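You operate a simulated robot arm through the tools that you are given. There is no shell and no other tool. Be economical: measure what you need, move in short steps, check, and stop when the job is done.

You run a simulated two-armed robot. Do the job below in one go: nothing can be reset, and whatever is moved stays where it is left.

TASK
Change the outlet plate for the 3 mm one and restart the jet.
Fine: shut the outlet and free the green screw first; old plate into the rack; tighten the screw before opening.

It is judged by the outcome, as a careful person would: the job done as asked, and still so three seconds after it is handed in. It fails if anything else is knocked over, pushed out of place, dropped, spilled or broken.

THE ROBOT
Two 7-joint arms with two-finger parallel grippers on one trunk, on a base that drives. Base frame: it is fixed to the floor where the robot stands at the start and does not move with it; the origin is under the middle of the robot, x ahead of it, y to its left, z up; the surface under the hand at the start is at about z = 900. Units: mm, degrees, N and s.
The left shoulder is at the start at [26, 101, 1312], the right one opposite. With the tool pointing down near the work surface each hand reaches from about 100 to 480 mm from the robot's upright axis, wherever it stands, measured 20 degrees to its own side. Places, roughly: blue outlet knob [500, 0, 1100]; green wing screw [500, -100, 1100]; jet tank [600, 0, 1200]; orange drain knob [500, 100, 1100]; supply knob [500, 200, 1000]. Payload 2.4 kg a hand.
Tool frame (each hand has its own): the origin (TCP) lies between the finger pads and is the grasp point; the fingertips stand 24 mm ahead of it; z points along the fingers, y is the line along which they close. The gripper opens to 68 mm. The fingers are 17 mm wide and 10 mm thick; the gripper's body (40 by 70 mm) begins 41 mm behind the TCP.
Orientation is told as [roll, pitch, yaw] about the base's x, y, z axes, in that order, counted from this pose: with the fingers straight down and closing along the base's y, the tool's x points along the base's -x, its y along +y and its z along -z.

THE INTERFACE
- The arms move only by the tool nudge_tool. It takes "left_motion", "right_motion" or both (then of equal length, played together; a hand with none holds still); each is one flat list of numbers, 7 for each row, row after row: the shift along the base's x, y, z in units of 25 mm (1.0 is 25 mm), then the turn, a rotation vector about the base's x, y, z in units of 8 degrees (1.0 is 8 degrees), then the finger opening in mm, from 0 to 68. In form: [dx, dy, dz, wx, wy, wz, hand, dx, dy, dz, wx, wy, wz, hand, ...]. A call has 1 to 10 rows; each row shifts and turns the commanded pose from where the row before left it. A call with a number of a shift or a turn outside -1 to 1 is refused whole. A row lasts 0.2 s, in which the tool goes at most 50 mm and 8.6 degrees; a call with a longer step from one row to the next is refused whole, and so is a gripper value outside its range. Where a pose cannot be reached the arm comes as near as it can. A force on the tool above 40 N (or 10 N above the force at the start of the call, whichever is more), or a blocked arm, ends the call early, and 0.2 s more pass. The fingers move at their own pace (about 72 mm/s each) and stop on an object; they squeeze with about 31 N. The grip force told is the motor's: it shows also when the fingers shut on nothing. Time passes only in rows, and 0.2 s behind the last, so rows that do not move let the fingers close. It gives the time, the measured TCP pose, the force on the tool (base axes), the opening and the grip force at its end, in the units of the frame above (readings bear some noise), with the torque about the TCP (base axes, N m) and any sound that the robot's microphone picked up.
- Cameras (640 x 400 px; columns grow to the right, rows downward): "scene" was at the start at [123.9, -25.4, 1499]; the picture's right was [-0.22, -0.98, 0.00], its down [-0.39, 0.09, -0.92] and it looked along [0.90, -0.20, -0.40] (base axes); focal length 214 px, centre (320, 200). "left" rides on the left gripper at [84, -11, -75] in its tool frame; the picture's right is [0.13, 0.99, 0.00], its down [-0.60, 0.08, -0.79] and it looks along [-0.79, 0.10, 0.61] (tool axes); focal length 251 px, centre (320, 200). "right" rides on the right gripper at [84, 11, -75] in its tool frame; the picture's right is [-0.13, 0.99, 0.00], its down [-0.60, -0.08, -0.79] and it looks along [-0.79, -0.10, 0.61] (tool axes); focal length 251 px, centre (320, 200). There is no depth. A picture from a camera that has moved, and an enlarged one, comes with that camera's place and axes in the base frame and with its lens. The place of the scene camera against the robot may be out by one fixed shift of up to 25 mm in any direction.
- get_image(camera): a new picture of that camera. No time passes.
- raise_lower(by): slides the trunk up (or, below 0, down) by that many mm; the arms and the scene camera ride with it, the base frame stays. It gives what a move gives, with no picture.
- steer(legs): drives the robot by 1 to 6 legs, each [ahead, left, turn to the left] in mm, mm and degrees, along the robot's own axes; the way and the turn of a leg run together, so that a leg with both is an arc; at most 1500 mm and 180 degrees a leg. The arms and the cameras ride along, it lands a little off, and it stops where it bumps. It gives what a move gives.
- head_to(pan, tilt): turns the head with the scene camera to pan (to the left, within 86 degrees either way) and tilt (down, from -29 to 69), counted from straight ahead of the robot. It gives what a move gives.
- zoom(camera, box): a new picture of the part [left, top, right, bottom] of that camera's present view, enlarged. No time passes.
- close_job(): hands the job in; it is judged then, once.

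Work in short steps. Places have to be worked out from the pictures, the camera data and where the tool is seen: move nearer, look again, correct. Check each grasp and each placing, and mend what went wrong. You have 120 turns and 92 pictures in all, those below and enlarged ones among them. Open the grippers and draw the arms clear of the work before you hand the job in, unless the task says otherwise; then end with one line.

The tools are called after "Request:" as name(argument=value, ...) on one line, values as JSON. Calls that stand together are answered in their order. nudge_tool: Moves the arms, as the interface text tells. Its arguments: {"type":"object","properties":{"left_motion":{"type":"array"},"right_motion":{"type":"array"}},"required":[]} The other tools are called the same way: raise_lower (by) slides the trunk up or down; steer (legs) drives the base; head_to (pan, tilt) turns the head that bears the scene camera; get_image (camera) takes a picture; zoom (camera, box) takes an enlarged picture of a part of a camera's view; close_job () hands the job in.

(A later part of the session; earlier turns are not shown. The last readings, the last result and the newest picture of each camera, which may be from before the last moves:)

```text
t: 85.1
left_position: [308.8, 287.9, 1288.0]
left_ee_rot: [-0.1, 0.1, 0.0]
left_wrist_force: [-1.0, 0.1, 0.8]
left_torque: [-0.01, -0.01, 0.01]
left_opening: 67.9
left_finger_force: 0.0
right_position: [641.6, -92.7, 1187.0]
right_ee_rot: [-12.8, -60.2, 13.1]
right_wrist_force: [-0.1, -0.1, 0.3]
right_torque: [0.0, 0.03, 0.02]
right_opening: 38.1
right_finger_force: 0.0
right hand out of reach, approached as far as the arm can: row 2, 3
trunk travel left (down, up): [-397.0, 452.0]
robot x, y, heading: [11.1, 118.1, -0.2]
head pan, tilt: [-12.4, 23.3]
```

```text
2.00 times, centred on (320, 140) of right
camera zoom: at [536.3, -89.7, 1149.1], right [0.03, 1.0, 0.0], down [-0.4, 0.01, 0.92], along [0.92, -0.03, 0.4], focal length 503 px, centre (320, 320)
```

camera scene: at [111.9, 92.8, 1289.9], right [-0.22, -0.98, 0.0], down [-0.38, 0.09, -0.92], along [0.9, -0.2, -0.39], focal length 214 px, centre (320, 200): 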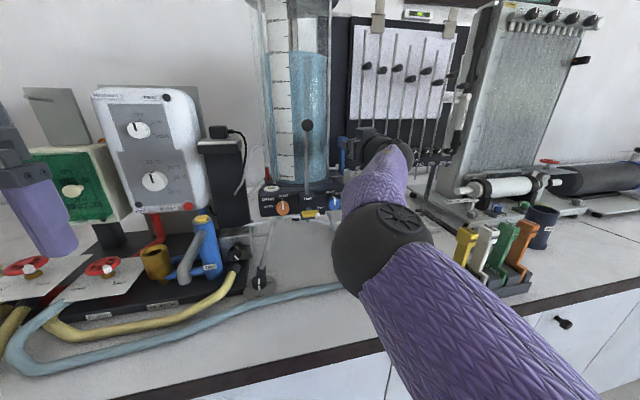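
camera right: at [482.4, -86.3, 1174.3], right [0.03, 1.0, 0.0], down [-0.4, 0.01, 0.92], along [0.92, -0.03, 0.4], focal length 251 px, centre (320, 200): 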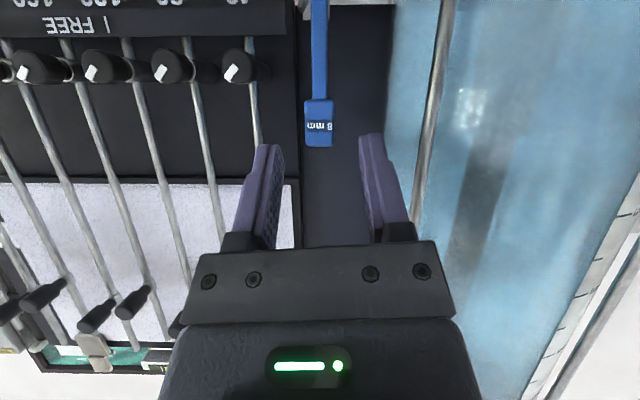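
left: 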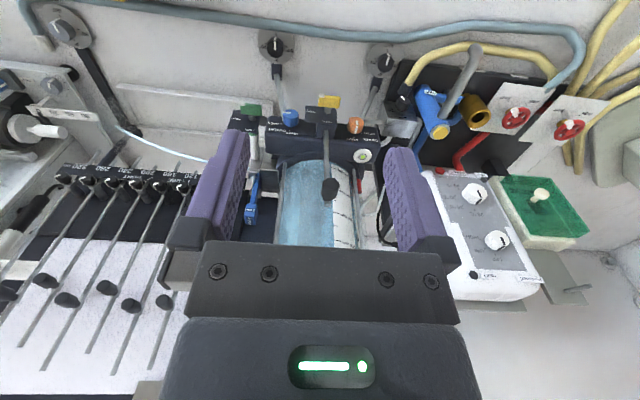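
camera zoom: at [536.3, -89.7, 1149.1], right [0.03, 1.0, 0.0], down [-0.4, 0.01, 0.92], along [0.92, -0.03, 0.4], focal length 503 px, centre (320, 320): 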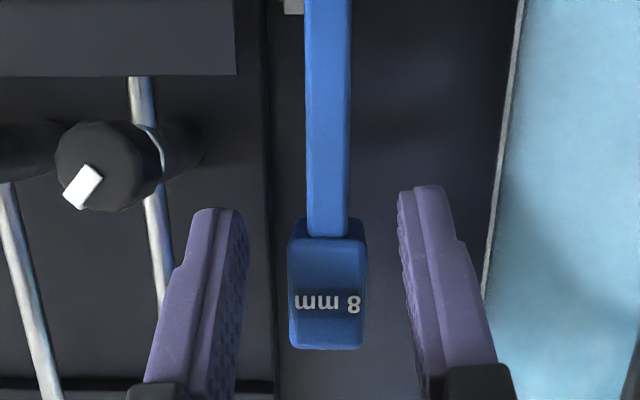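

At arm's limit; the last 13 mm I'll do with the base, and raise the trunk 6 mm to centre on the head.

Request:
raise_lower(by=7)

Request:
steer(legs=[[13, 0, 0]])

Request:
zoom(camera="right", box=[160, 40, 480, 240])

```text
t: 85.7
left_position: [308.6, 287.8, 1293.8]
left_ee_rot: [-0.1, 0.0, -0.2]
left_wrist_force: [0.3, -0.1, -0.4]
left_torque: [-0.04, 0.02, 0.03]
left_opening: 68.1
left_finger_force: 0.0
right_position: [642.6, -92.2, 1194.5]
right_ee_rot: [-12.8, -60.0, 13.0]
right_wrist_force: [0.6, 0.2, 0.7]
right_torque: [0.01, 0.01, 0.03]
right_opening: 38.0
right_finger_force: 0.1
trunk travel left (down, up): [-404.0, 445.0]
robot x, y, heading: [9.3, 118.7, -0.1]
head pan, tilt: [-12.4, 23.3]
```

```text
t: 86.5
left_position: [323.6, 288.4, 1295.0]
left_ee_rot: [-0.1, 0.0, -0.1]
left_wrist_force: [0.3, -0.2, -0.4]
left_torque: [-0.01, 0.02, -0.01]
left_opening: 68.0
left_finger_force: 0.1
right_position: [655.7, -93.1, 1193.8]
right_ee_rot: [-12.8, -60.2, 13.1]
right_wrist_force: [0.1, -0.4, -0.4]
right_torque: [0.01, 0.0, 0.01]
right_opening: 38.0
right_finger_force: 0.1
trunk travel left (down, up): [-404.0, 445.0]
robot x, y, heading: [21.0, 120.9, -0.1]
head pan, tilt: [-12.4, 23.3]
```

```text
2.00 times, centred on (320, 140) of right
camera zoom: at [550.0, -89.4, 1155.6], right [0.03, 1.0, 0.0], down [-0.4, 0.01, 0.92], along [0.92, -0.03, 0.4], focal length 503 px, centre (320, 320)
```

zoom: 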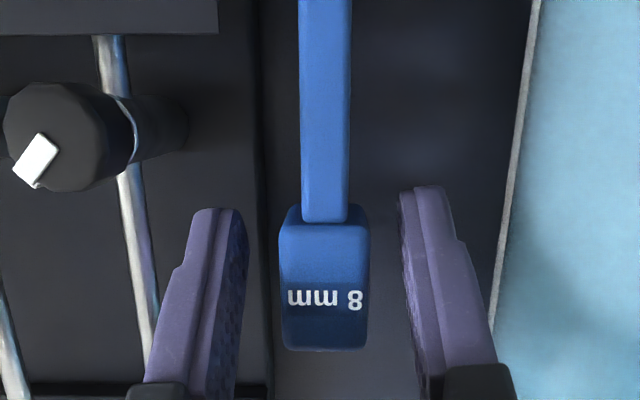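

The head sits between the pads. I'll close and check the grip.

Request:
nudge_tool(right_motion=[0, 0, 0, 0, 0, 0, 12, 0, 0, 0, 0, 0, 0, 12, 0, 0, 0, 0, 0, 0, 12])

Request:
zoom(camera="right", box=[160, 40, 480, 240])

```text
t: 87.2
left_position: [320.8, 289.0, 1294.4]
left_ee_rot: [0.0, 0.0, -0.2]
left_wrist_force: [-0.2, -0.8, -0.2]
left_torque: [-0.02, 0.02, -0.05]
left_opening: 67.9
left_finger_force: 0.0
right_position: [654.8, -90.8, 1194.9]
right_ee_rot: [-12.7, -60.3, 13.1]
right_wrist_force: [-1.2, 3.7, -0.1]
right_torque: [0.61, 0.05, 0.0]
right_opening: 21.0
right_finger_force: 31.1
trunk travel left (down, up): [-404.0, 445.0]
robot x, y, heading: [22.3, 115.5, -0.1]
head pan, tilt: [-12.4, 23.3]
```

```text
2.00 times, centred on (320, 140) of right
camera zoom: at [549.1, -88.2, 1156.3], right [0.03, 1.0, 0.0], down [-0.4, 0.01, 0.92], along [0.92, -0.03, 0.4], focal length 503 px, centre (320, 320)
```

zoom: 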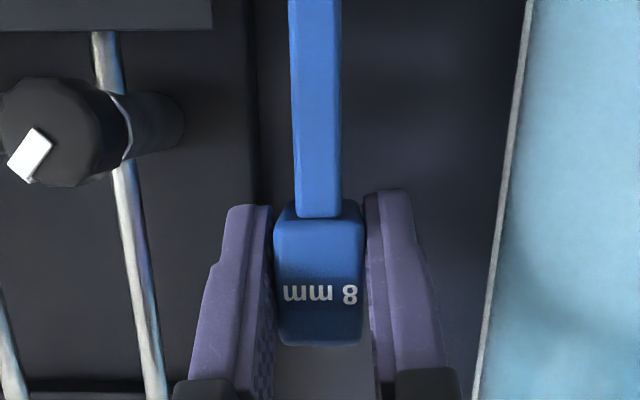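

Gripped at 21 mm; seated pose is TCP ≈ (655,-91,1195). I'll lift gently with the trunk and watch forces.

Request:
raise_lower(by=15)

Request:
zoom(camera="right", box=[160, 0, 480, 200])

```text
t: 87.9
left_position: [321.0, 289.3, 1309.2]
left_ee_rot: [-0.1, 0.0, -0.1]
left_wrist_force: [-0.3, -0.8, 0.1]
left_torque: [0.01, 0.01, -0.05]
left_opening: 67.9
left_finger_force: 0.0
right_position: [654.5, -90.9, 1209.9]
right_ee_rot: [-12.9, -60.2, 13.3]
right_wrist_force: [-0.4, 5.6, 1.3]
right_torque: [0.72, 0.06, -0.05]
right_opening: 20.9
right_finger_force: 30.8
trunk travel left (down, up): [-419.0, 430.0]
robot x, y, heading: [18.8, 118.0, -0.1]
head pan, tilt: [-12.4, 23.3]
```

```text
2.00 times, centred on (320, 100) of right
camera zoom: at [549.0, -88.3, 1171.4], right [0.03, 1.0, 0.0], down [-0.4, 0.01, 0.92], along [0.92, -0.03, 0.4], focal length 503 px, centre (320, 400)
```

zoom: 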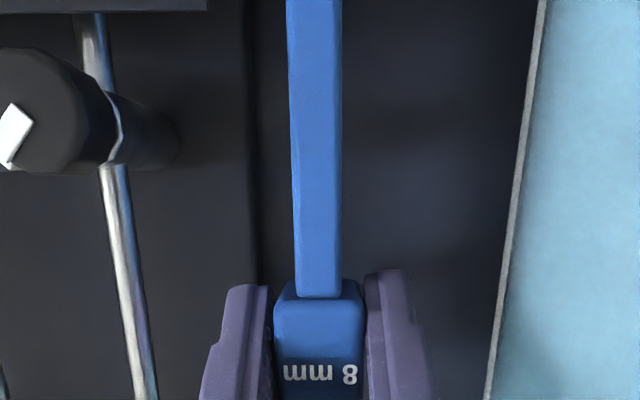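

It lifts freely. I'll raise 85 mm more and check that the plate is clear.

Request:
raise_lower(by=85)

Request:
get_image(camera="right")

Request:
get_image(camera="scene")

```text
t: 89.1
left_position: [321.1, 288.7, 1393.9]
left_ee_rot: [-0.1, 0.0, 0.0]
left_wrist_force: [-0.6, -0.9, -0.4]
left_torque: [-0.04, -0.01, 0.0]
left_opening: 67.9
left_finger_force: 0.0
right_position: [648.9, -92.8, 1307.9]
right_ee_rot: [-13.5, -61.4, 13.6]
right_wrist_force: [1.1, -0.2, -0.6]
right_torque: [0.01, 0.04, 0.0]
right_opening: 19.6
right_finger_force: 30.8
trunk travel left (down, up): [-504.0, 345.0]
robot x, y, heading: [22.6, 116.9, -0.1]
head pan, tilt: [-12.4, 23.3]
```

```text
39 pictures are left
camera right: at [543.4, -89.7, 1267.3], right [0.03, 1.0, 0.0], down [-0.42, 0.01, 0.91], along [0.91, -0.03, 0.42], focal length 251 px, centre (320, 200)
```

right: 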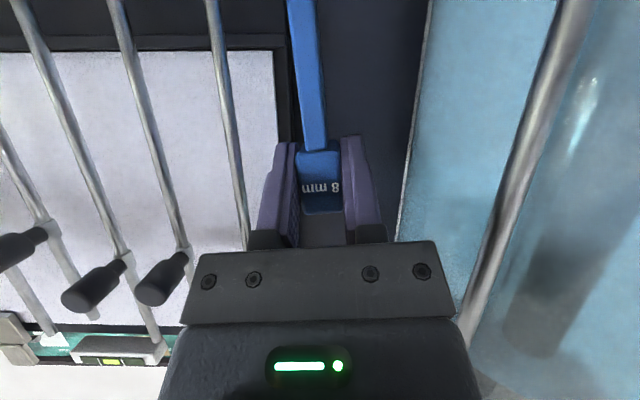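

```text
38 pictures are left
camera scene: at [148.9, 91.7, 1477.8], right [-0.22, -0.98, 0.0], down [-0.39, 0.09, -0.92], along [0.9, -0.2, -0.4], focal length 214 px, centre (320, 200)
```

scene: 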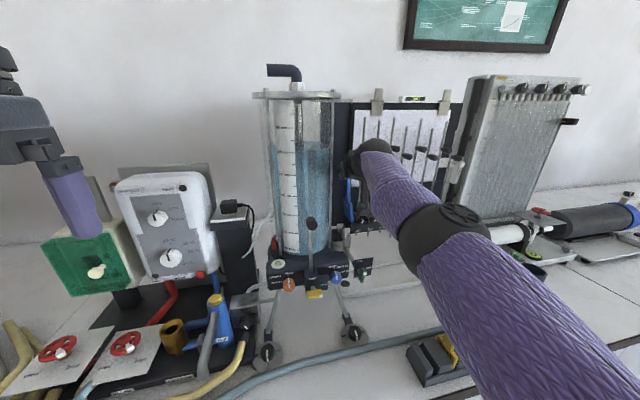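

The plate is out, but the hand is rolled about 6° because the camera's "right" is not exactly the tool's y. I'll raise a bit more, back straight out, then level the hand and view the plate.

Request:
raise_lower(by=25)

Request:
steer(legs=[[-200, 0, 0]])

Request:
nudge_tool(right_motion=[0, 0, 0, 0.8, 0, 0.1, 10, 0, 0, 0, 0, 0, 0, 10])

Request:
get_image(camera="right")

Request:
head_to(pan=-20, tilt=40)

Request:
get_image(camera="scene")

```text
t: 89.8
left_position: [321.9, 288.1, 1418.3]
left_ee_rot: [0.0, -0.1, -0.1]
left_wrist_force: [-0.5, -1.3, -0.2]
left_torque: [-0.01, -0.01, 0.04]
left_opening: 67.9
left_finger_force: 0.1
right_position: [646.4, -93.4, 1332.7]
right_ee_rot: [-13.5, -61.4, 13.7]
right_wrist_force: [-1.0, 0.4, -0.6]
right_torque: [-0.02, -0.02, 0.03]
right_opening: 19.5
right_finger_force: 30.7
trunk travel left (down, up): [-529.0, 320.0]
robot x, y, heading: [22.6, 113.8, -0.1]
head pan, tilt: [-12.4, 23.3]
```

```text
t: 91.4
left_position: [118.8, 287.8, 1418.2]
left_ee_rot: [-0.1, 0.0, -0.1]
left_wrist_force: [-0.8, 0.7, 0.7]
left_torque: [0.03, -0.03, 0.02]
left_opening: 68.0
left_finger_force: 0.1
right_position: [444.0, -92.7, 1334.1]
right_ee_rot: [-13.5, -61.5, 13.7]
right_wrist_force: [0.0, -0.2, -0.5]
right_torque: [-0.01, 0.04, -0.02]
right_opening: 19.2
right_finger_force: 31.3
trunk travel left (down, up): [-529.0, 320.0]
robot x, y, heading: [-180.1, 120.5, -0.1]
head pan, tilt: [-12.4, 23.3]
```

```text
t: 92.0
left_position: [120.4, 287.2, 1419.3]
left_ee_rot: [-0.2, 0.0, -0.2]
left_wrist_force: [-0.3, 0.8, 0.2]
left_torque: [0.0, -0.01, 0.03]
left_opening: 68.0
left_finger_force: 0.1
right_position: [443.6, -92.7, 1332.4]
right_ee_rot: [0.1, -62.4, 2.4]
right_wrist_force: [-0.7, -0.5, -1.1]
right_torque: [-0.02, 0.0, -0.01]
right_opening: 19.3
right_finger_force: 30.9
trunk travel left (down, up): [-529.0, 320.0]
robot x, y, heading: [-177.6, 115.1, -0.3]
head pan, tilt: [-12.4, 23.3]
```

```text
37 pictures are left
camera right: at [339.6, -85.7, 1292.0], right [0.02, 0.99, 0.12], down [-0.42, -0.1, 0.9], along [0.91, -0.06, 0.41], focal length 251 px, centre (320, 200)
```

right: 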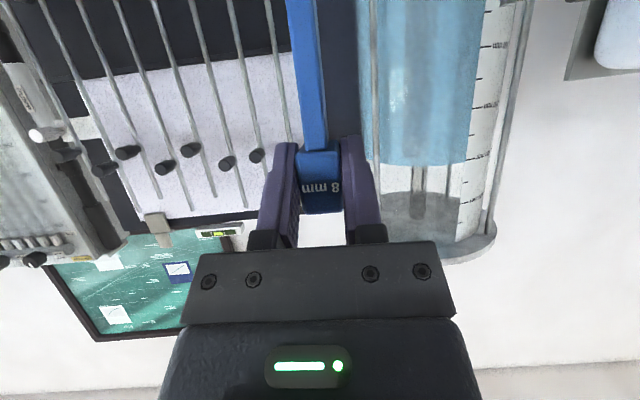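

```text
t: 92.8
left_position: [120.5, 288.6, 1418.6]
left_ee_rot: [-0.1, -0.1, -0.2]
left_wrist_force: [-0.1, 0.0, 0.3]
left_torque: [0.0, 0.0, -0.03]
left_opening: 67.9
left_finger_force: 0.1
right_position: [443.6, -92.0, 1332.5]
right_ee_rot: [0.0, -62.5, 2.5]
right_wrist_force: [0.5, 0.2, -0.6]
right_torque: [0.03, 0.0, 0.0]
right_opening: 19.5
right_finger_force: 30.8
trunk travel left (down, up): [-529.0, 320.0]
robot x, y, heading: [-178.3, 118.9, 0.1]
head pan, tilt: [-20.0, 40.0]
```

```text
36 pictures are left
camera scene: at [-65.4, 82.9, 1477.0], right [-0.34, -0.94, 0.0], down [-0.6, 0.22, -0.77], along [0.72, -0.26, -0.64], focal length 214 px, centre (320, 200)
```

scene: 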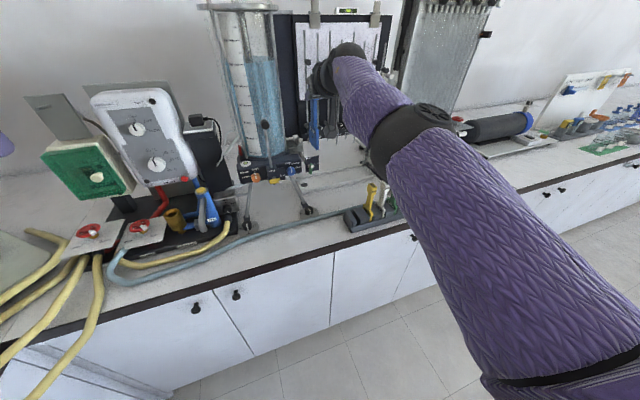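

The plate hangs vertically in the grip now. I'll zoom in on the plate and the rack from the head camera.

Request:
zoom(camera="scene", box=[330, 175, 410, 240])

Request:
zoom(camera="scene", box=[280, 40, 380, 160])

```text
6.15 times, centred on (370, 208) of scene
camera zoom: at [-65.4, 82.9, 1477.0], right [-0.34, -0.94, 0.0], down [-0.6, 0.22, -0.77], along [0.72, -0.26, -0.64], focal length 1320 px, centre (12, 154)
```

zoom: 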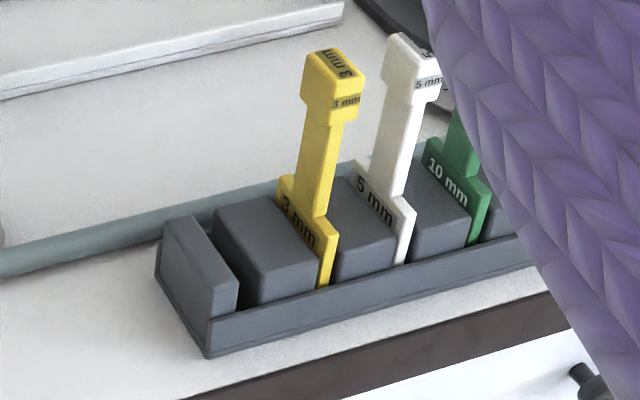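

```text
3.33 times, centred on (330, 100) of scene
camera zoom: at [-65.4, 82.9, 1477.0], right [-0.34, -0.94, 0.0], down [-0.6, 0.22, -0.77], along [0.72, -0.26, -0.64], focal length 715 px, centre (287, 533)
```

zoom: 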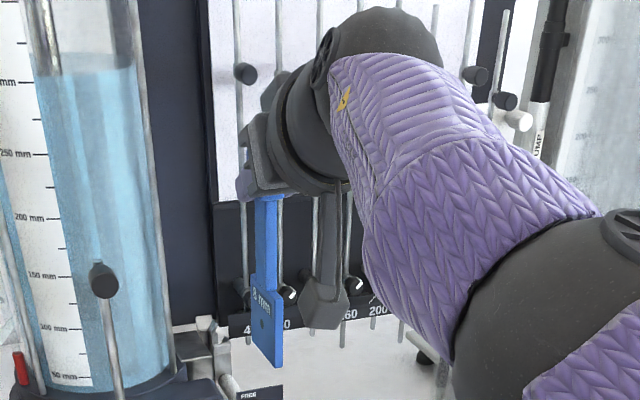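

From triangulation the yellow 3 mm plate sits at y≈-249, with slots every ~48 mm. The empty slot is therefore at y≈-201, with seated TCP roughly (380,-201,1047). I'll square the hand, then move back, right and partly down using the base and trunk.

Request:
nudge_tool(right_motion=[0, 0, 0, 0, 0.28, -0.3, 10, 0, 0, 0, 0, 0, 0, 10])

Request:
steer(legs=[[-64, 0, 0], [0, -109, 0]])

Request:
raise_lower(by=-190)

Request:
get_image(camera="scene")

```text
t: 93.4
left_position: [119.5, 287.1, 1419.4]
left_ee_rot: [-0.1, 0.0, -0.1]
left_wrist_force: [-0.2, -0.1, 0.2]
left_torque: [0.02, 0.0, -0.01]
left_opening: 67.8
left_finger_force: 0.1
right_position: [440.4, -91.6, 1330.1]
right_ee_rot: [0.1, -60.3, 0.1]
right_wrist_force: [0.0, 0.0, -1.0]
right_torque: [0.01, 0.01, 0.04]
right_opening: 19.1
right_finger_force: 30.8
right hand out of reach, approached as far as the arm can: row 1
trunk travel left (down, up): [-529.0, 320.0]
robot x, y, heading: [-179.8, 114.0, 0.0]
head pan, tilt: [-20.0, 40.0]
```

```text
t: 95.2
left_position: [54.7, 178.3, 1420.1]
left_ee_rot: [0.0, -0.1, 0.0]
left_wrist_force: [0.1, -0.3, 0.1]
left_torque: [-0.01, 0.0, -0.01]
left_opening: 67.9
left_finger_force: 0.1
right_position: [376.2, -201.6, 1329.8]
right_ee_rot: [0.1, -60.2, 0.0]
right_wrist_force: [-0.1, -0.6, -1.7]
right_torque: [0.05, 0.02, -0.01]
right_opening: 19.6
right_finger_force: 31.4
trunk travel left (down, up): [-529.0, 320.0]
robot x, y, heading: [-243.8, 10.3, 0.0]
head pan, tilt: [-20.0, 40.0]
```

```text
t: 97.3
left_position: [55.2, 179.1, 1229.3]
left_ee_rot: [-0.1, 0.0, 0.0]
left_wrist_force: [0.8, -0.6, 0.2]
left_torque: [-0.01, -0.02, 0.02]
left_opening: 68.2
left_finger_force: 0.1
right_position: [375.7, -201.1, 1140.1]
right_ee_rot: [0.1, -60.3, 0.0]
right_wrist_force: [-0.7, 0.0, -1.1]
right_torque: [-0.01, 0.01, -0.02]
right_opening: 19.4
right_finger_force: 30.9
trunk travel left (down, up): [-339.0, 510.0]
robot x, y, heading: [-239.5, 8.2, 0.1]
head pan, tilt: [-20.0, 40.0]
```

```text
33 pictures are left
camera scene: at [-106.9, -25.7, 1285.9], right [-0.34, -0.94, 0.0], down [-0.6, 0.22, -0.77], along [0.72, -0.26, -0.64], focal length 214 px, centre (320, 200)
```

scene: 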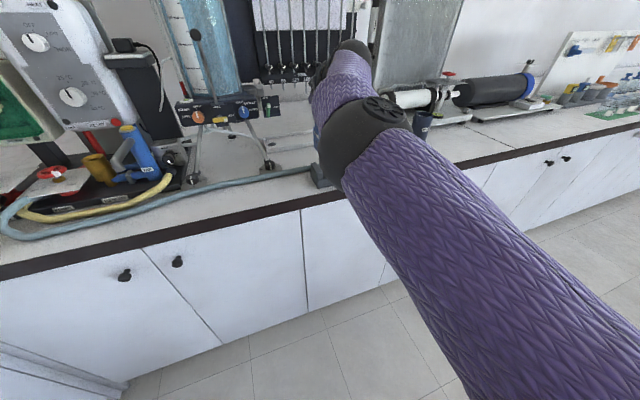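

The right arm hides the slot from the head. I'll bring the left hand's camera in from the left, yawed toward the rack, well clear of the right arm.

Request:
nudge_tool(left_motion=[0.5, -0.9, -0.4, 0, 0, -0.6, 68, 0.5, -0.9, -0.4, 0, 0, -0.6, 68, 0.5, -0.9, -0.4, 0, 0, -0.6, 68, 0.5, -0.9, -0.4, 0, 0, -0.6, 68, 0.5, -0.9, -0.4, 0, 0, -0.6, 68, 0.5, -0.9, -0.4, 0, 0, -0.6, 68, 0.5, -0.9, -0.4, 0, 0, -0.6, 68, 0.5, -0.9, -0.4, 0, 0, -0.6, 68, 0.5, -0.9, -0.4, 0, 0, -0.6, 68])

Request:
get_image(camera="left")

```text
t: 99.3
left_position: [164.5, -23.8, 1137.6]
left_ee_rot: [-0.1, 0.0, -43.3]
left_wrist_force: [-0.2, -0.9, 0.0]
left_torque: [0.05, -0.01, 0.0]
left_opening: 68.1
left_finger_force: 0.1
left hand out of reach, approached as far as the arm can: row 9
right_position: [377.1, -200.5, 1139.4]
right_ee_rot: [0.1, -60.1, 0.0]
right_wrist_force: [0.1, -0.2, -1.4]
right_torque: [-0.02, 0.01, -0.02]
right_opening: 19.4
right_finger_force: 30.9
trunk travel left (down, up): [-339.0, 510.0]
robot x, y, heading: [-242.8, 9.2, -0.3]
head pan, tilt: [-20.0, 40.0]
```

```text
32 pictures are left
camera left: at [97.1, 28.5, 1212.6], right [0.59, 0.81, 0.0], down [0.49, -0.36, 0.79], along [0.64, -0.47, -0.61], focal length 251 px, centre (320, 200)
```

left: 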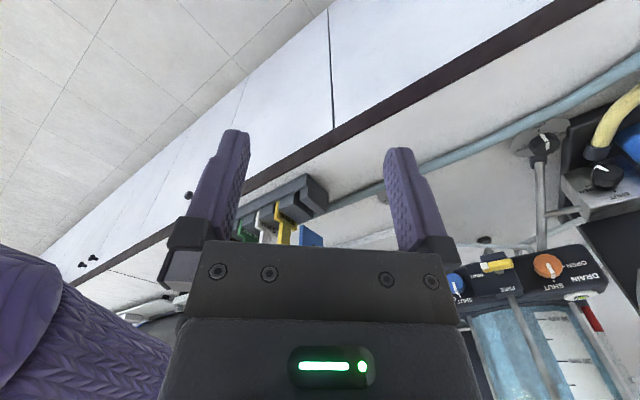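

The rack and the plate's lower end are visible between the left fingers. I'll zoom in.

Request:
zoom(camera="left", box=[235, 165, 355, 245])

```text
5.00 times, centred on (295, 205) of left
camera zoom: at [97.1, 28.5, 1212.6], right [0.59, 0.81, 0.0], down [0.49, -0.36, 0.79], along [0.64, -0.47, -0.61], focal length 1257 px, centre (445, 175)
```

zoom: 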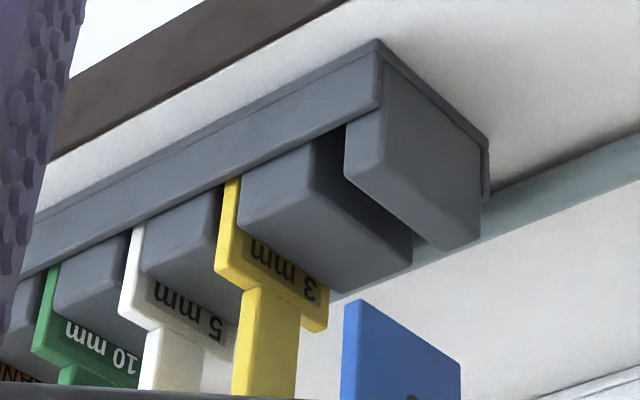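

The plate bottom is at z≈996, x 358–418. I'll lower 26 mm so its end is just above the blocks, then compare it directly with the slot.

Request:
raise_lower(by=-26)

Request:
zoom(camera="left", box=[235, 145, 355, 225])

```text
t: 100.0
left_position: [165.4, -21.7, 1111.8]
left_ee_rot: [-0.1, 0.0, -43.2]
left_wrist_force: [-0.2, -0.4, -0.1]
left_torque: [0.0, -0.03, -0.01]
left_opening: 68.2
left_finger_force: 0.0
right_position: [376.2, -200.7, 1114.6]
right_ee_rot: [0.1, -60.2, 0.1]
right_wrist_force: [-0.2, -0.9, -0.7]
right_torque: [-0.04, 0.0, -0.01]
right_opening: 19.3
right_finger_force: 30.3
trunk travel left (down, up): [-313.0, 536.0]
robot x, y, heading: [-239.8, 7.5, -0.1]
head pan, tilt: [-20.0, 40.0]
```

```text
5.00 times, centred on (295, 185) of left
camera zoom: at [96.4, 29.5, 1187.1], right [0.59, 0.81, 0.0], down [0.49, -0.36, 0.79], along [0.64, -0.47, -0.61], focal length 1257 px, centre (445, 275)
```

zoom: 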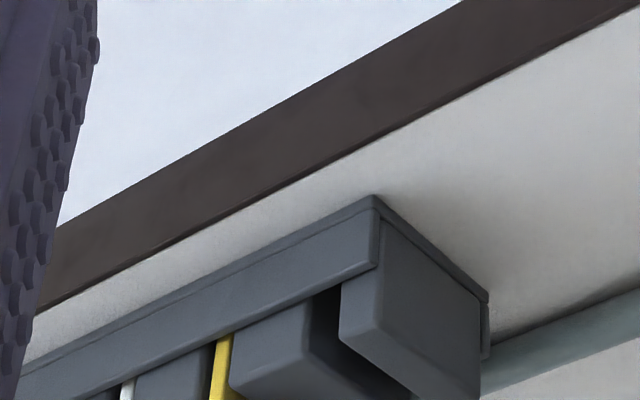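

Request:
zoom(camera="left", box=[250, 180, 340, 240])

```text
6.67 times, centred on (295, 210) of left
camera zoom: at [96.4, 29.5, 1187.1], right [0.59, 0.81, 0.0], down [0.49, -0.36, 0.79], along [0.64, -0.47, -0.61], focal length 1676 px, centre (487, 133)
```

zoom: 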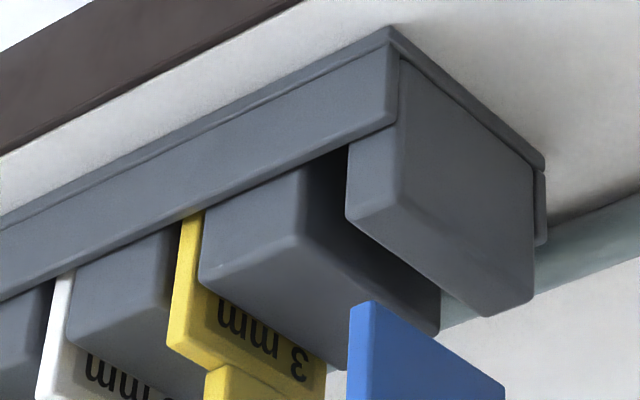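

Using the start-pose wrist view (nearly vertical rays), the plate heads are at y = -258.5, -307.5, -357.5 and -407.7. That puts the empty slot at about y=-209, which agrees with the block tops being at z≈950. I'll shift -8 mm in y and -3 mm in x, lower a little and recheck.

Request:
nudge_tool(right_motion=[-0.12, -0.32, 0, 0, 0, 0, 10, 0, 0, 0, 0, 0, 0, 10])

Request:
raise_lower(by=-12)

Request:
zoom(camera="left", box=[250, 180, 340, 240])

```text
t: 100.6
left_position: [165.0, -23.4, 1111.9]
left_ee_rot: [-0.1, 0.1, -43.3]
left_wrist_force: [0.5, -0.3, -0.1]
left_torque: [-0.02, 0.01, -0.01]
left_opening: 68.0
left_finger_force: 0.1
right_position: [372.4, -209.7, 1112.5]
right_ee_rot: [0.0, -60.2, 0.1]
right_wrist_force: [0.7, -0.2, -0.6]
right_torque: [0.02, 0.03, 0.0]
right_opening: 19.4
right_finger_force: 31.1
trunk travel left (down, up): [-313.0, 536.0]
robot x, y, heading: [-241.2, 12.5, 0.1]
head pan, tilt: [-20.0, 40.0]
```

```text
t: 101.2
left_position: [165.2, -21.9, 1100.0]
left_ee_rot: [0.1, 0.0, -43.2]
left_wrist_force: [0.6, 0.3, 0.0]
left_torque: [0.0, -0.03, 0.01]
left_opening: 68.0
left_finger_force: 0.1
right_position: [373.0, -208.1, 1101.8]
right_ee_rot: [0.0, -60.1, 0.1]
right_wrist_force: [-0.7, 0.5, -0.8]
right_torque: [0.02, 0.04, -0.02]
right_opening: 19.6
right_finger_force: 30.3
trunk travel left (down, up): [-301.0, 548.0]
robot x, y, heading: [-244.2, 8.8, -0.1]
head pan, tilt: [-20.0, 40.0]
```

```text
6.67 times, centred on (295, 210) of left
camera zoom: at [96.5, 29.6, 1175.0], right [0.59, 0.81, 0.0], down [0.49, -0.36, 0.79], along [0.64, -0.46, -0.61], focal length 1676 px, centre (487, 133)
```

zoom: 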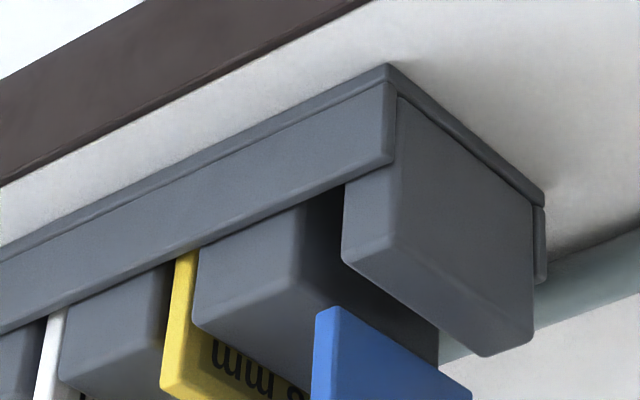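

Projecting the yellow plate's front edge one pitch (49.7 mm) toward +y lands exactly where the blue plate would descend, so it is aligned. I'll lower it 15 mm into the slot and check force.

Request:
raise_lower(by=-15)

Request:
zoom(camera="left", box=[250, 180, 340, 240])

```text
t: 101.8
left_position: [164.8, -21.6, 1085.1]
left_ee_rot: [-0.1, -0.2, -43.2]
left_wrist_force: [0.3, 0.0, 0.5]
left_torque: [0.0, -0.01, 0.03]
left_opening: 68.0
left_finger_force: 0.1
right_position: [373.3, -208.1, 1086.8]
right_ee_rot: [0.1, -60.2, 0.1]
right_wrist_force: [0.1, 1.0, -1.0]
right_torque: [-0.01, 0.01, 0.04]
right_opening: 19.5
right_finger_force: 30.8
trunk travel left (down, up): [-286.0, 563.0]
robot x, y, heading: [-240.5, 8.7, 0.0]
head pan, tilt: [-20.0, 40.0]
```

```text
6.67 times, centred on (295, 210) of left
camera zoom: at [96.4, 29.5, 1160.1], right [0.59, 0.81, 0.0], down [0.49, -0.36, 0.79], along [0.64, -0.46, -0.61], focal length 1676 px, centre (487, 133)
```

zoom: 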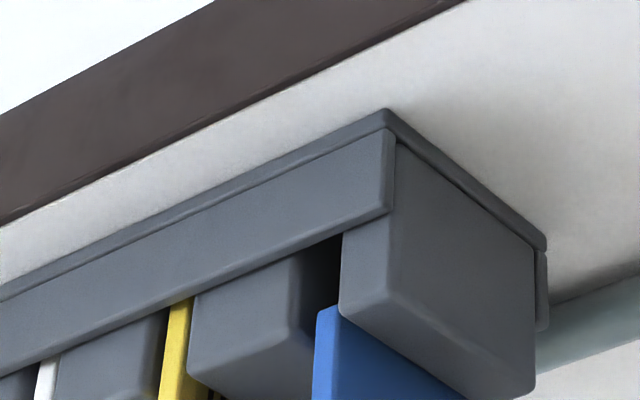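

The plate end is entering between the blocks with no contact force. I'll nudge 1.5 mm to -y for margin and lower 15 mm more.

Request:
nudge_tool(right_motion=[0, -0.06, 0, 0, 0, 0, 10, 0, 0, 0, 0, 0, 0, 10])

Request:
raise_lower(by=-14)

Request:
zoom(camera="left", box=[250, 180, 340, 240])

```text
t: 102.4
left_position: [165.7, -20.8, 1085.6]
left_ee_rot: [-0.2, 0.1, -43.2]
left_wrist_force: [-0.3, -0.7, -0.1]
left_torque: [0.0, -0.02, 0.0]
left_opening: 68.1
left_finger_force: 0.2
right_position: [373.4, -210.6, 1085.6]
right_ee_rot: [0.0, -60.2, 0.1]
right_wrist_force: [0.7, -0.9, -0.3]
right_torque: [0.0, 0.01, 0.01]
right_opening: 19.6
right_finger_force: 31.1
trunk travel left (down, up): [-286.0, 563.0]
robot x, y, heading: [-246.0, 9.6, -0.1]
head pan, tilt: [-20.0, 40.0]
```

```text
t: 103.0
left_position: [164.4, -22.1, 1071.6]
left_ee_rot: [0.0, 0.0, -43.3]
left_wrist_force: [-0.6, 0.2, -0.3]
left_torque: [-0.02, 0.01, 0.0]
left_opening: 68.0
left_finger_force: 0.0
right_position: [373.8, -210.7, 1072.9]
right_ee_rot: [0.1, -60.2, 0.0]
right_wrist_force: [-1.0, -1.3, -0.7]
right_torque: [-0.01, -0.02, 0.0]
right_opening: 19.4
right_finger_force: 31.0
trunk travel left (down, up): [-272.0, 577.0]
robot x, y, heading: [-243.5, 9.8, 0.1]
head pan, tilt: [-20.0, 40.0]
```

```text
6.67 times, centred on (295, 210) of left
camera zoom: at [96.5, 29.7, 1146.1], right [0.59, 0.81, 0.0], down [0.49, -0.36, 0.79], along [0.64, -0.47, -0.61], focal length 1676 px, centre (487, 133)
```

zoom: 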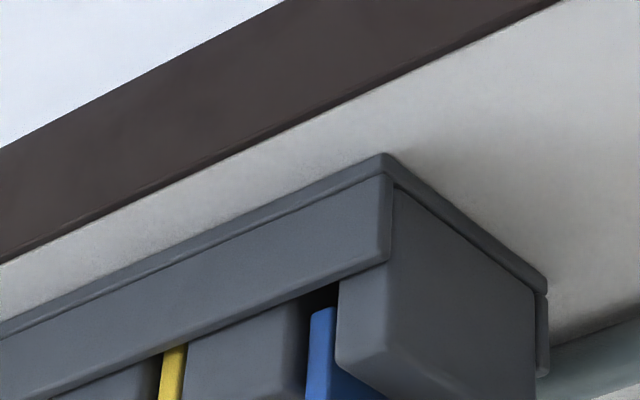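

It's going down cleanly between the blocks. I'll continue in small steps.

Request:
raise_lower(by=-10)

Request:
raise_lower(by=-6)

```text
t: 103.6
left_position: [165.3, -21.4, 1061.2]
left_ee_rot: [-0.1, 0.1, -43.2]
left_wrist_force: [1.4, -0.6, -0.7]
left_torque: [-0.02, 0.01, 0.03]
left_opening: 68.1
left_finger_force: 0.1
right_position: [372.5, -209.7, 1063.3]
right_ee_rot: [0.1, -60.1, 0.1]
right_wrist_force: [0.1, -0.7, -0.1]
right_torque: [-0.02, -0.04, 0.03]
right_opening: 19.4
right_finger_force: 31.3
trunk travel left (down, up): [-262.0, 587.0]
robot x, y, heading: [-242.8, 11.4, 0.3]
head pan, tilt: [-20.0, 40.0]
```

```text
t: 104.2
left_position: [164.4, -23.0, 1055.0]
left_ee_rot: [-0.2, 0.1, -43.2]
left_wrist_force: [0.1, 0.2, 1.5]
left_torque: [-0.01, 0.02, -0.02]
left_opening: 67.7
left_finger_force: 0.1
right_position: [372.5, -210.6, 1056.1]
right_ee_rot: [0.1, -60.2, 0.1]
right_wrist_force: [-0.3, 0.3, -0.6]
right_torque: [-0.01, 0.01, -0.03]
right_opening: 19.8
right_finger_force: 30.9
trunk travel left (down, up): [-256.0, 593.0]
robot x, y, heading: [-243.7, 11.0, 0.1]
head pan, tilt: [-20.0, 40.0]
```

Request:
raise_lower(by=-5)

Request:
zoom(camera="left", box=[235, 180, 340, 250])

```text
t: 104.7
left_position: [165.6, -23.2, 1050.3]
left_ee_rot: [0.0, 0.0, -43.3]
left_wrist_force: [-0.2, 0.3, 0.2]
left_torque: [0.01, -0.03, -0.01]
left_opening: 68.1
left_finger_force: 0.0
right_position: [372.5, -209.8, 1051.2]
right_ee_rot: [0.1, -60.3, 0.1]
right_wrist_force: [-0.4, 0.3, -0.8]
right_torque: [0.01, -0.01, 0.0]
right_opening: 19.4
right_finger_force: 30.8
trunk travel left (down, up): [-251.0, 598.0]
robot x, y, heading: [-243.3, 8.2, 0.3]
head pan, tilt: [-20.0, 40.0]
```

```text
5.71 times, centred on (288, 215) of left
camera zoom: at [96.5, 29.6, 1125.0], right [0.59, 0.81, 0.0], down [0.49, -0.36, 0.79], along [0.64, -0.47, -0.61], focal length 1437 px, centre (506, 114)
```

zoom: 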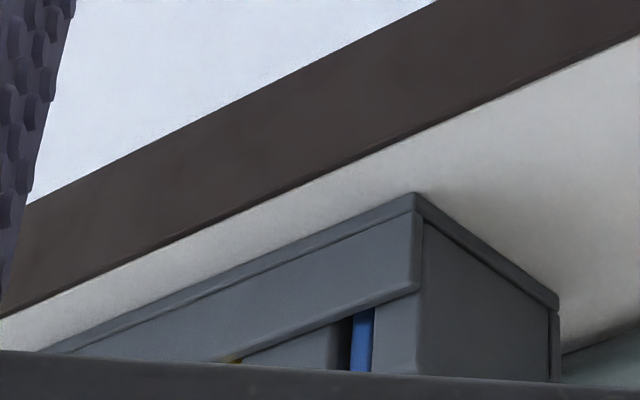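

The plate's front edge is inside the lip. I'll step down until it touches the bottom.

Request:
raise_lower(by=-3)

Request:
raise_lower(by=-3)

```text
t: 105.2
left_position: [163.9, -21.2, 1047.7]
left_ee_rot: [0.0, 0.0, -43.4]
left_wrist_force: [-0.5, 0.1, -0.7]
left_torque: [-0.01, 0.0, 0.04]
left_opening: 68.2
left_finger_force: 0.0
right_position: [373.8, -210.0, 1048.8]
right_ee_rot: [0.1, -60.1, 0.1]
right_wrist_force: [0.4, -0.2, -0.9]
right_torque: [-0.01, 0.02, 0.0]
right_opening: 19.4
right_finger_force: 30.8
trunk travel left (down, up): [-248.0, 601.0]
robot x, y, heading: [-238.1, 9.5, 0.1]
head pan, tilt: [-20.0, 40.0]
```

```text
t: 105.7
left_position: [164.4, -22.1, 1044.9]
left_ee_rot: [-0.2, -0.2, -43.2]
left_wrist_force: [-0.2, -0.7, 0.4]
left_torque: [-0.01, 0.03, 0.02]
left_opening: 68.1
left_finger_force: 0.1
right_position: [372.9, -209.4, 1047.3]
right_ee_rot: [0.1, -60.4, 0.2]
right_wrist_force: [1.7, -0.5, 13.8]
right_torque: [-0.06, -0.93, -0.04]
right_opening: 19.5
right_finger_force: 30.9
trunk travel left (down, up): [-245.0, 604.0]
robot x, y, heading: [-246.4, 10.7, 0.0]
head pan, tilt: [-20.0, 40.0]
```

Bottom contact at TCP z≈1047, right where a seated plate should be. I'll ease 2 mm and open, then go up.

Request:
raise_lower(by=2)

Request:
nudge_tool(right_motion=[0, 0, 0, 0, 0, 0, 36, 0, 0, 0, 0, 0, 0, 36, 0, 0, 0, 0, 0, 0, 36])

Request:
raise_lower(by=70)

Request:
get_image(camera="left")

```text
t: 106.3
left_position: [164.2, -20.8, 1046.2]
left_ee_rot: [-0.1, -0.2, -43.2]
left_wrist_force: [-1.1, 0.7, 0.3]
left_torque: [0.0, 0.0, 0.01]
left_opening: 67.8
left_finger_force: 0.1
right_position: [372.2, -208.7, 1048.3]
right_ee_rot: [0.2, -60.2, 0.1]
right_wrist_force: [2.4, 0.0, 9.5]
right_torque: [-0.05, -0.66, -0.03]
right_opening: 19.4
right_finger_force: 31.1
trunk travel left (down, up): [-247.0, 602.0]
robot x, y, heading: [-243.5, 11.9, 0.3]
head pan, tilt: [-20.0, 40.0]
```

```text
t: 107.1
left_position: [165.2, -23.0, 1046.4]
left_ee_rot: [-0.1, 0.0, -43.3]
left_wrist_force: [0.6, -0.1, 0.9]
left_torque: [-0.04, 0.0, 0.04]
left_opening: 68.1
left_finger_force: 0.0
right_position: [374.0, -211.1, 1047.9]
right_ee_rot: [0.0, -60.1, 0.2]
right_wrist_force: [-0.9, -0.1, -0.5]
right_torque: [0.02, 0.01, -0.02]
right_opening: 36.1
right_finger_force: 0.1
trunk travel left (down, up): [-247.0, 602.0]
robot x, y, heading: [-243.3, 6.8, 0.3]
head pan, tilt: [-20.0, 40.0]
```

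```text
t: 108.1
left_position: [164.0, -22.5, 1115.8]
left_ee_rot: [-0.1, 0.0, -43.3]
left_wrist_force: [-0.3, 1.1, -0.4]
left_torque: [-0.01, -0.04, 0.0]
left_opening: 68.0
left_finger_force: 0.0
right_position: [374.1, -209.5, 1117.3]
right_ee_rot: [0.1, -60.1, 0.1]
right_wrist_force: [0.6, 0.5, 0.7]
right_torque: [0.0, 0.01, 0.01]
right_opening: 35.9
right_finger_force: 0.0
trunk travel left (down, up): [-317.0, 532.0]
robot x, y, heading: [-241.8, 6.1, 0.2]
head pan, tilt: [-20.0, 40.0]
```

```text
24 pictures are left
camera left: at [97.0, 29.6, 1190.7], right [0.59, 0.81, 0.0], down [0.49, -0.36, 0.79], along [0.64, -0.46, -0.61], focal length 251 px, centre (320, 200)
```

left: 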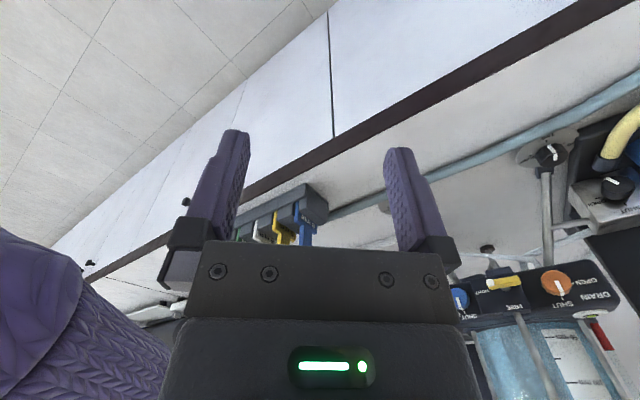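

The blue plate stands in its slot like the others. Next the 3 mm plate, one pitch (-49.7 mm) over with the same hand pose.

Request:
steer(legs=[[0, -50, 0]])

Request:
nudge_tool(right_motion=[0, 0, 0, 0, 0, 0, 36])

```text
t: 109.1
left_position: [164.8, -74.2, 1116.7]
left_ee_rot: [0.0, 0.0, -43.3]
left_wrist_force: [-0.4, -0.5, 0.4]
left_torque: [0.02, 0.0, 0.0]
left_opening: 67.6
left_finger_force: 0.1
right_position: [373.8, -260.4, 1117.5]
right_ee_rot: [0.1, -60.2, 0.1]
right_wrist_force: [0.0, 0.7, 0.1]
right_torque: [0.02, -0.03, 0.0]
right_opening: 36.0
right_finger_force: 0.2
trunk travel left (down, up): [-317.0, 532.0]
robot x, y, heading: [-243.5, -40.6, 0.1]
head pan, tilt: [-20.0, 40.0]
```

```text
t: 109.5
left_position: [163.8, -70.6, 1116.1]
left_ee_rot: [-0.2, -0.1, -43.2]
left_wrist_force: [0.4, 0.0, -0.9]
left_torque: [0.0, 0.01, 0.0]
left_opening: 67.9
left_finger_force: 0.1
right_position: [373.4, -261.0, 1117.7]
right_ee_rot: [0.1, -60.2, 0.1]
right_wrist_force: [0.3, 0.8, -0.3]
right_torque: [0.04, 0.0, -0.02]
right_opening: 35.7
right_finger_force: 0.1
trunk travel left (down, up): [-317.0, 532.0]
robot x, y, heading: [-244.4, -40.6, 0.3]
head pan, tilt: [-20.0, 40.0]
```

Request:
nudge_tool(right_motion=[0, 0.05, 0, 0, 0, 0, 36])

Request:
raise_lower(by=-69)

Request:
zoom(camera="right", box=[160, 40, 480, 240])

```text
t: 109.9
left_position: [164.5, -72.2, 1115.9]
left_ee_rot: [-0.1, 0.1, -43.2]
left_wrist_force: [-0.6, 0.0, -0.5]
left_torque: [0.01, 0.01, -0.03]
left_opening: 68.1
left_finger_force: 0.1
right_position: [373.6, -259.8, 1117.8]
right_ee_rot: [0.1, -60.1, 0.0]
right_wrist_force: [0.3, -0.6, -0.3]
right_torque: [0.02, 0.03, -0.02]
right_opening: 36.0
right_finger_force: 0.1
trunk travel left (down, up): [-317.0, 532.0]
robot x, y, heading: [-241.7, -43.6, -0.0]
head pan, tilt: [-20.0, 40.0]
```

```text
t: 111.0
left_position: [164.6, -72.5, 1047.2]
left_ee_rot: [-0.1, -0.1, -43.3]
left_wrist_force: [-0.1, 0.4, 0.0]
left_torque: [-0.01, -0.01, 0.02]
left_opening: 68.1
left_finger_force: 0.1
right_position: [373.4, -258.4, 1049.7]
right_ee_rot: [0.1, -60.1, 0.2]
right_wrist_force: [-0.8, -0.2, 0.2]
right_torque: [-0.02, 0.0, 0.01]
right_opening: 36.0
right_finger_force: 0.0
trunk travel left (down, up): [-248.0, 601.0]
robot x, y, heading: [-240.9, -41.0, 0.2]
head pan, tilt: [-20.0, 40.0]
```

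```text
2.00 times, centred on (320, 140) of right
camera zoom: at [267.0, -248.5, 1013.0], right [0.06, 0.99, 0.11], down [-0.39, -0.08, 0.92], along [0.92, -0.1, 0.38], focal length 503 px, centre (320, 320)
```

zoom: 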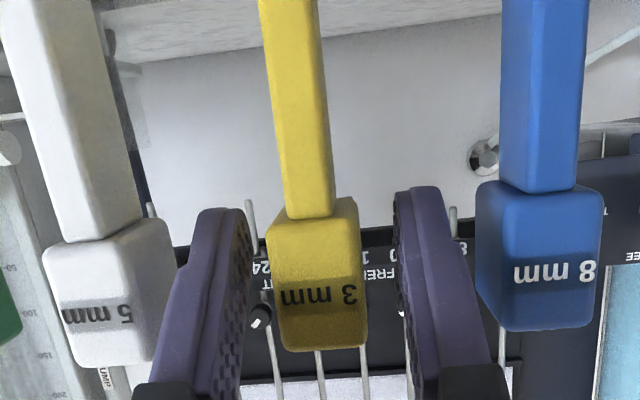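

The 3 mm head sits between the pads exactly as the blue one did. I'll close and lift a little.

Request:
nudge_tool(right_motion=[0, 0, 0, 0, 0, 0, 10, 0, 0, 0, 0, 0, 0, 10, 0, 0, 0, 0, 0, 0, 10])

Request:
raise_lower(by=20)

Request:
zoom(camera="right", box=[160, 40, 480, 240])

```text
t: 111.8
left_position: [163.8, -72.4, 1047.0]
left_ee_rot: [-0.1, 0.0, -43.1]
left_wrist_force: [1.1, 0.4, -0.7]
left_torque: [-0.01, 0.02, 0.01]
left_opening: 67.8
left_finger_force: 0.1
right_position: [373.2, -258.6, 1048.6]
right_ee_rot: [0.1, -60.1, 0.0]
right_wrist_force: [0.9, 0.0, 2.4]
right_torque: [-0.02, -0.09, 0.0]
right_opening: 19.0
right_finger_force: 30.9
trunk travel left (down, up): [-248.0, 601.0]
robot x, y, heading: [-241.3, -42.2, -0.0]
head pan, tilt: [-20.0, 40.0]
```

```text
t: 112.4
left_position: [166.1, -72.0, 1066.7]
left_ee_rot: [-0.1, -0.1, -43.2]
left_wrist_force: [0.3, 0.3, -0.3]
left_torque: [-0.01, -0.03, -0.02]
left_opening: 68.1
left_finger_force: 0.0
right_position: [372.8, -258.7, 1068.5]
right_ee_rot: [0.2, -60.1, 0.1]
right_wrist_force: [0.4, 0.6, -2.2]
right_torque: [0.01, 0.0, -0.02]
right_opening: 19.2
right_finger_force: 31.1
trunk travel left (down, up): [-268.0, 581.0]
robot x, y, heading: [-245.0, -41.1, 0.1]
head pan, tilt: [-20.0, 40.0]
```

```text
2.00 times, centred on (320, 140) of right
camera zoom: at [267.5, -248.7, 1032.1], right [0.06, 0.99, 0.11], down [-0.39, -0.08, 0.92], along [0.92, -0.1, 0.38], focal length 503 px, centre (320, 320)
```

zoom: 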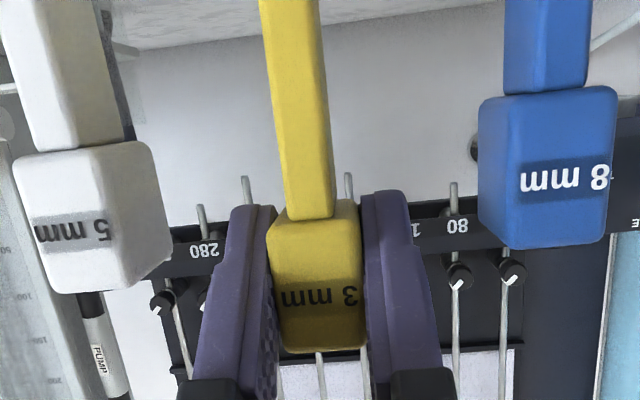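

The 3 mm plate is in hand, upright. I'll lift it well clear, retract the left arm, and shift left to the outlet's y.

Request:
raise_lower(by=262)

Request:
nudge_tool(left_motion=[-0.5, 0.9, 0.4, 0, 0, 0.6, 68, -0.5, 0.9, 0.4, 0, 0, 0.6, 68, -0.5, 0.9, 0.4, 0, 0, 0.6, 68, -0.5, 0.9, 0.4, 0, 0, 0.6, 68, -0.5, 0.9, 0.4, 0, 0, 0.6, 68, -0.5, 0.9, 0, 0, 0, 0.6, 68, -0.5, 0.9, 0, 0, 0, 0.6, 68, -0.5, 0.9, 0, 0, 0, 0.6, 68, 0, 0.9, 0, 0, 0, 0.6, 68])

Request:
steer(legs=[[0, 168, 0]])

```text
t: 115.1
left_position: [147.1, -71.8, 1355.7]
left_ee_rot: [2.6, -2.9, -43.4]
left_wrist_force: [0.0, 0.4, -0.2]
left_torque: [0.01, 0.02, 0.0]
left_opening: 68.1
left_finger_force: 0.0
right_position: [373.2, -260.3, 1329.6]
right_ee_rot: [0.0, -60.1, 0.2]
right_wrist_force: [-0.2, 0.4, -1.4]
right_torque: [0.0, 0.0, -0.02]
right_opening: 19.2
right_finger_force: 30.9
trunk travel left (down, up): [-530.0, 319.0]
robot x, y, heading: [-241.8, -36.8, 0.1]
head pan, tilt: [-20.0, 40.0]
```

```text
t: 117.1
left_position: [46.2, 130.6, 1404.7]
left_ee_rot: [2.5, -2.8, 0.0]
left_wrist_force: [1.1, 0.1, 0.0]
left_torque: [0.03, 0.01, 0.01]
left_opening: 68.2
left_finger_force: 0.2
right_position: [372.5, -259.2, 1331.2]
right_ee_rot: [0.2, -60.2, 0.2]
right_wrist_force: [0.2, -0.2, -0.8]
right_torque: [0.01, 0.05, 0.05]
right_opening: 19.3
right_finger_force: 30.9
trunk travel left (down, up): [-530.0, 319.0]
robot x, y, heading: [-245.1, -43.1, 0.1]
head pan, tilt: [-20.0, 40.0]
```

```text
t: 118.5
left_position: [46.4, 297.4, 1404.4]
left_ee_rot: [2.5, -2.9, -0.1]
left_wrist_force: [0.3, 0.6, -0.2]
left_torque: [-0.01, 0.02, 0.04]
left_opening: 68.0
left_finger_force: 0.1
right_position: [373.5, -92.4, 1330.5]
right_ee_rot: [0.0, -60.2, 0.3]
right_wrist_force: [0.0, 0.6, -0.8]
right_torque: [0.01, 0.03, -0.04]
right_opening: 19.6
right_finger_force: 31.2
trunk travel left (down, up): [-530.0, 319.0]
robot x, y, heading: [-243.3, 127.3, 0.2]
head pan, tilt: [-20.0, 40.0]
```

Now forward to the outlet at height: 270 mm, stopping just short of the slot's x.

Request:
steer(legs=[[270, 0, 0]])

Request:
head_to(pan=-30, tilt=35)

Request:
get_image(camera="scene")

```text
t: 120.5
left_position: [318.9, 295.5, 1404.2]
left_ee_rot: [2.6, -2.8, -0.2]
left_wrist_force: [0.1, -0.7, 0.7]
left_torque: [-0.02, 0.0, 0.03]
left_opening: 67.9
left_finger_force: 0.2
right_position: [644.6, -95.1, 1330.5]
right_ee_rot: [0.1, -60.1, 0.0]
right_wrist_force: [0.4, -0.4, -1.1]
right_torque: [-0.01, 0.02, 0.0]
right_opening: 19.3
right_finger_force: 31.2
trunk travel left (down, up): [-530.0, 319.0]
robot x, y, heading: [27.1, 123.9, -0.2]
head pan, tilt: [-20.0, 40.0]
```

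```text
t: 121.2
left_position: [316.9, 295.9, 1405.4]
left_ee_rot: [2.6, -2.8, -0.2]
left_wrist_force: [-0.5, 0.1, -0.4]
left_torque: [0.0, 0.03, -0.02]
left_opening: 68.1
left_finger_force: 0.1
right_position: [643.4, -95.4, 1331.6]
right_ee_rot: [0.1, -60.1, 0.1]
right_wrist_force: [-0.7, 0.2, -1.1]
right_torque: [-0.02, 0.0, -0.02]
right_opening: 19.6
right_finger_force: 31.2
trunk travel left (down, up): [-530.0, 319.0]
robot x, y, heading: [25.2, 121.8, -0.4]
head pan, tilt: [-30.0, 35.0]
```

```text
21 pictures are left
camera scene: at [137.0, 75.0, 1485.5], right [-0.5, -0.86, 0.0], down [-0.5, 0.29, -0.82], along [0.71, -0.41, -0.57], focal length 214 px, centre (320, 200)
```

scene: 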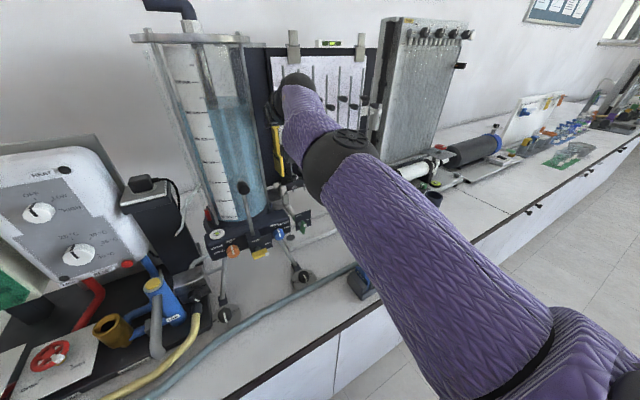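

I'll make the final x/y correction with the base (+11, +4.5), then zoom on the plate end and slot.

Request:
steer(legs=[[11, 4.5, 0.2]])

Request:
zoom(camera="scene", box=[245, 100, 335, 240])

```text
t: 121.9
left_position: [328.1, 301.5, 1404.9]
left_ee_rot: [2.6, -2.9, -0.1]
left_wrist_force: [0.5, -1.2, 0.6]
left_torque: [-0.01, 0.0, 0.0]
left_opening: 68.0
left_finger_force: 0.0
right_position: [655.9, -88.2, 1329.7]
right_ee_rot: [0.1, -60.1, 0.3]
right_wrist_force: [0.5, 0.1, -0.2]
right_torque: [0.02, 0.03, -0.02]
right_opening: 19.3
right_finger_force: 31.0
trunk travel left (down, up): [-530.0, 319.0]
robot x, y, heading: [40.1, 128.5, 0.2]
head pan, tilt: [-30.0, 35.0]
```

```text
2.86 times, centred on (290, 170) of scene
camera zoom: at [148.9, 80.2, 1485.5], right [-0.5, -0.87, 0.0], down [-0.5, 0.29, -0.82], along [0.71, -0.41, -0.57], focal length 613 px, centre (406, 286)
```

zoom: 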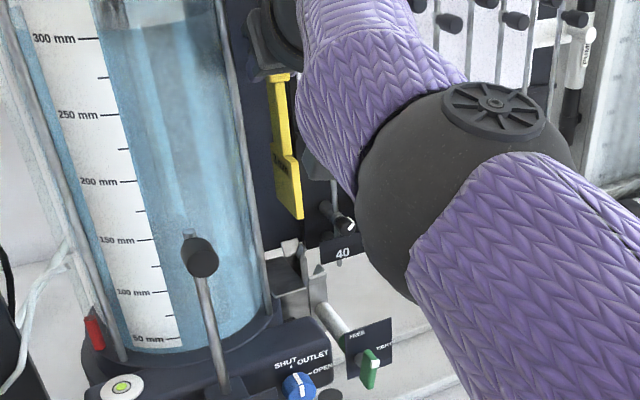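

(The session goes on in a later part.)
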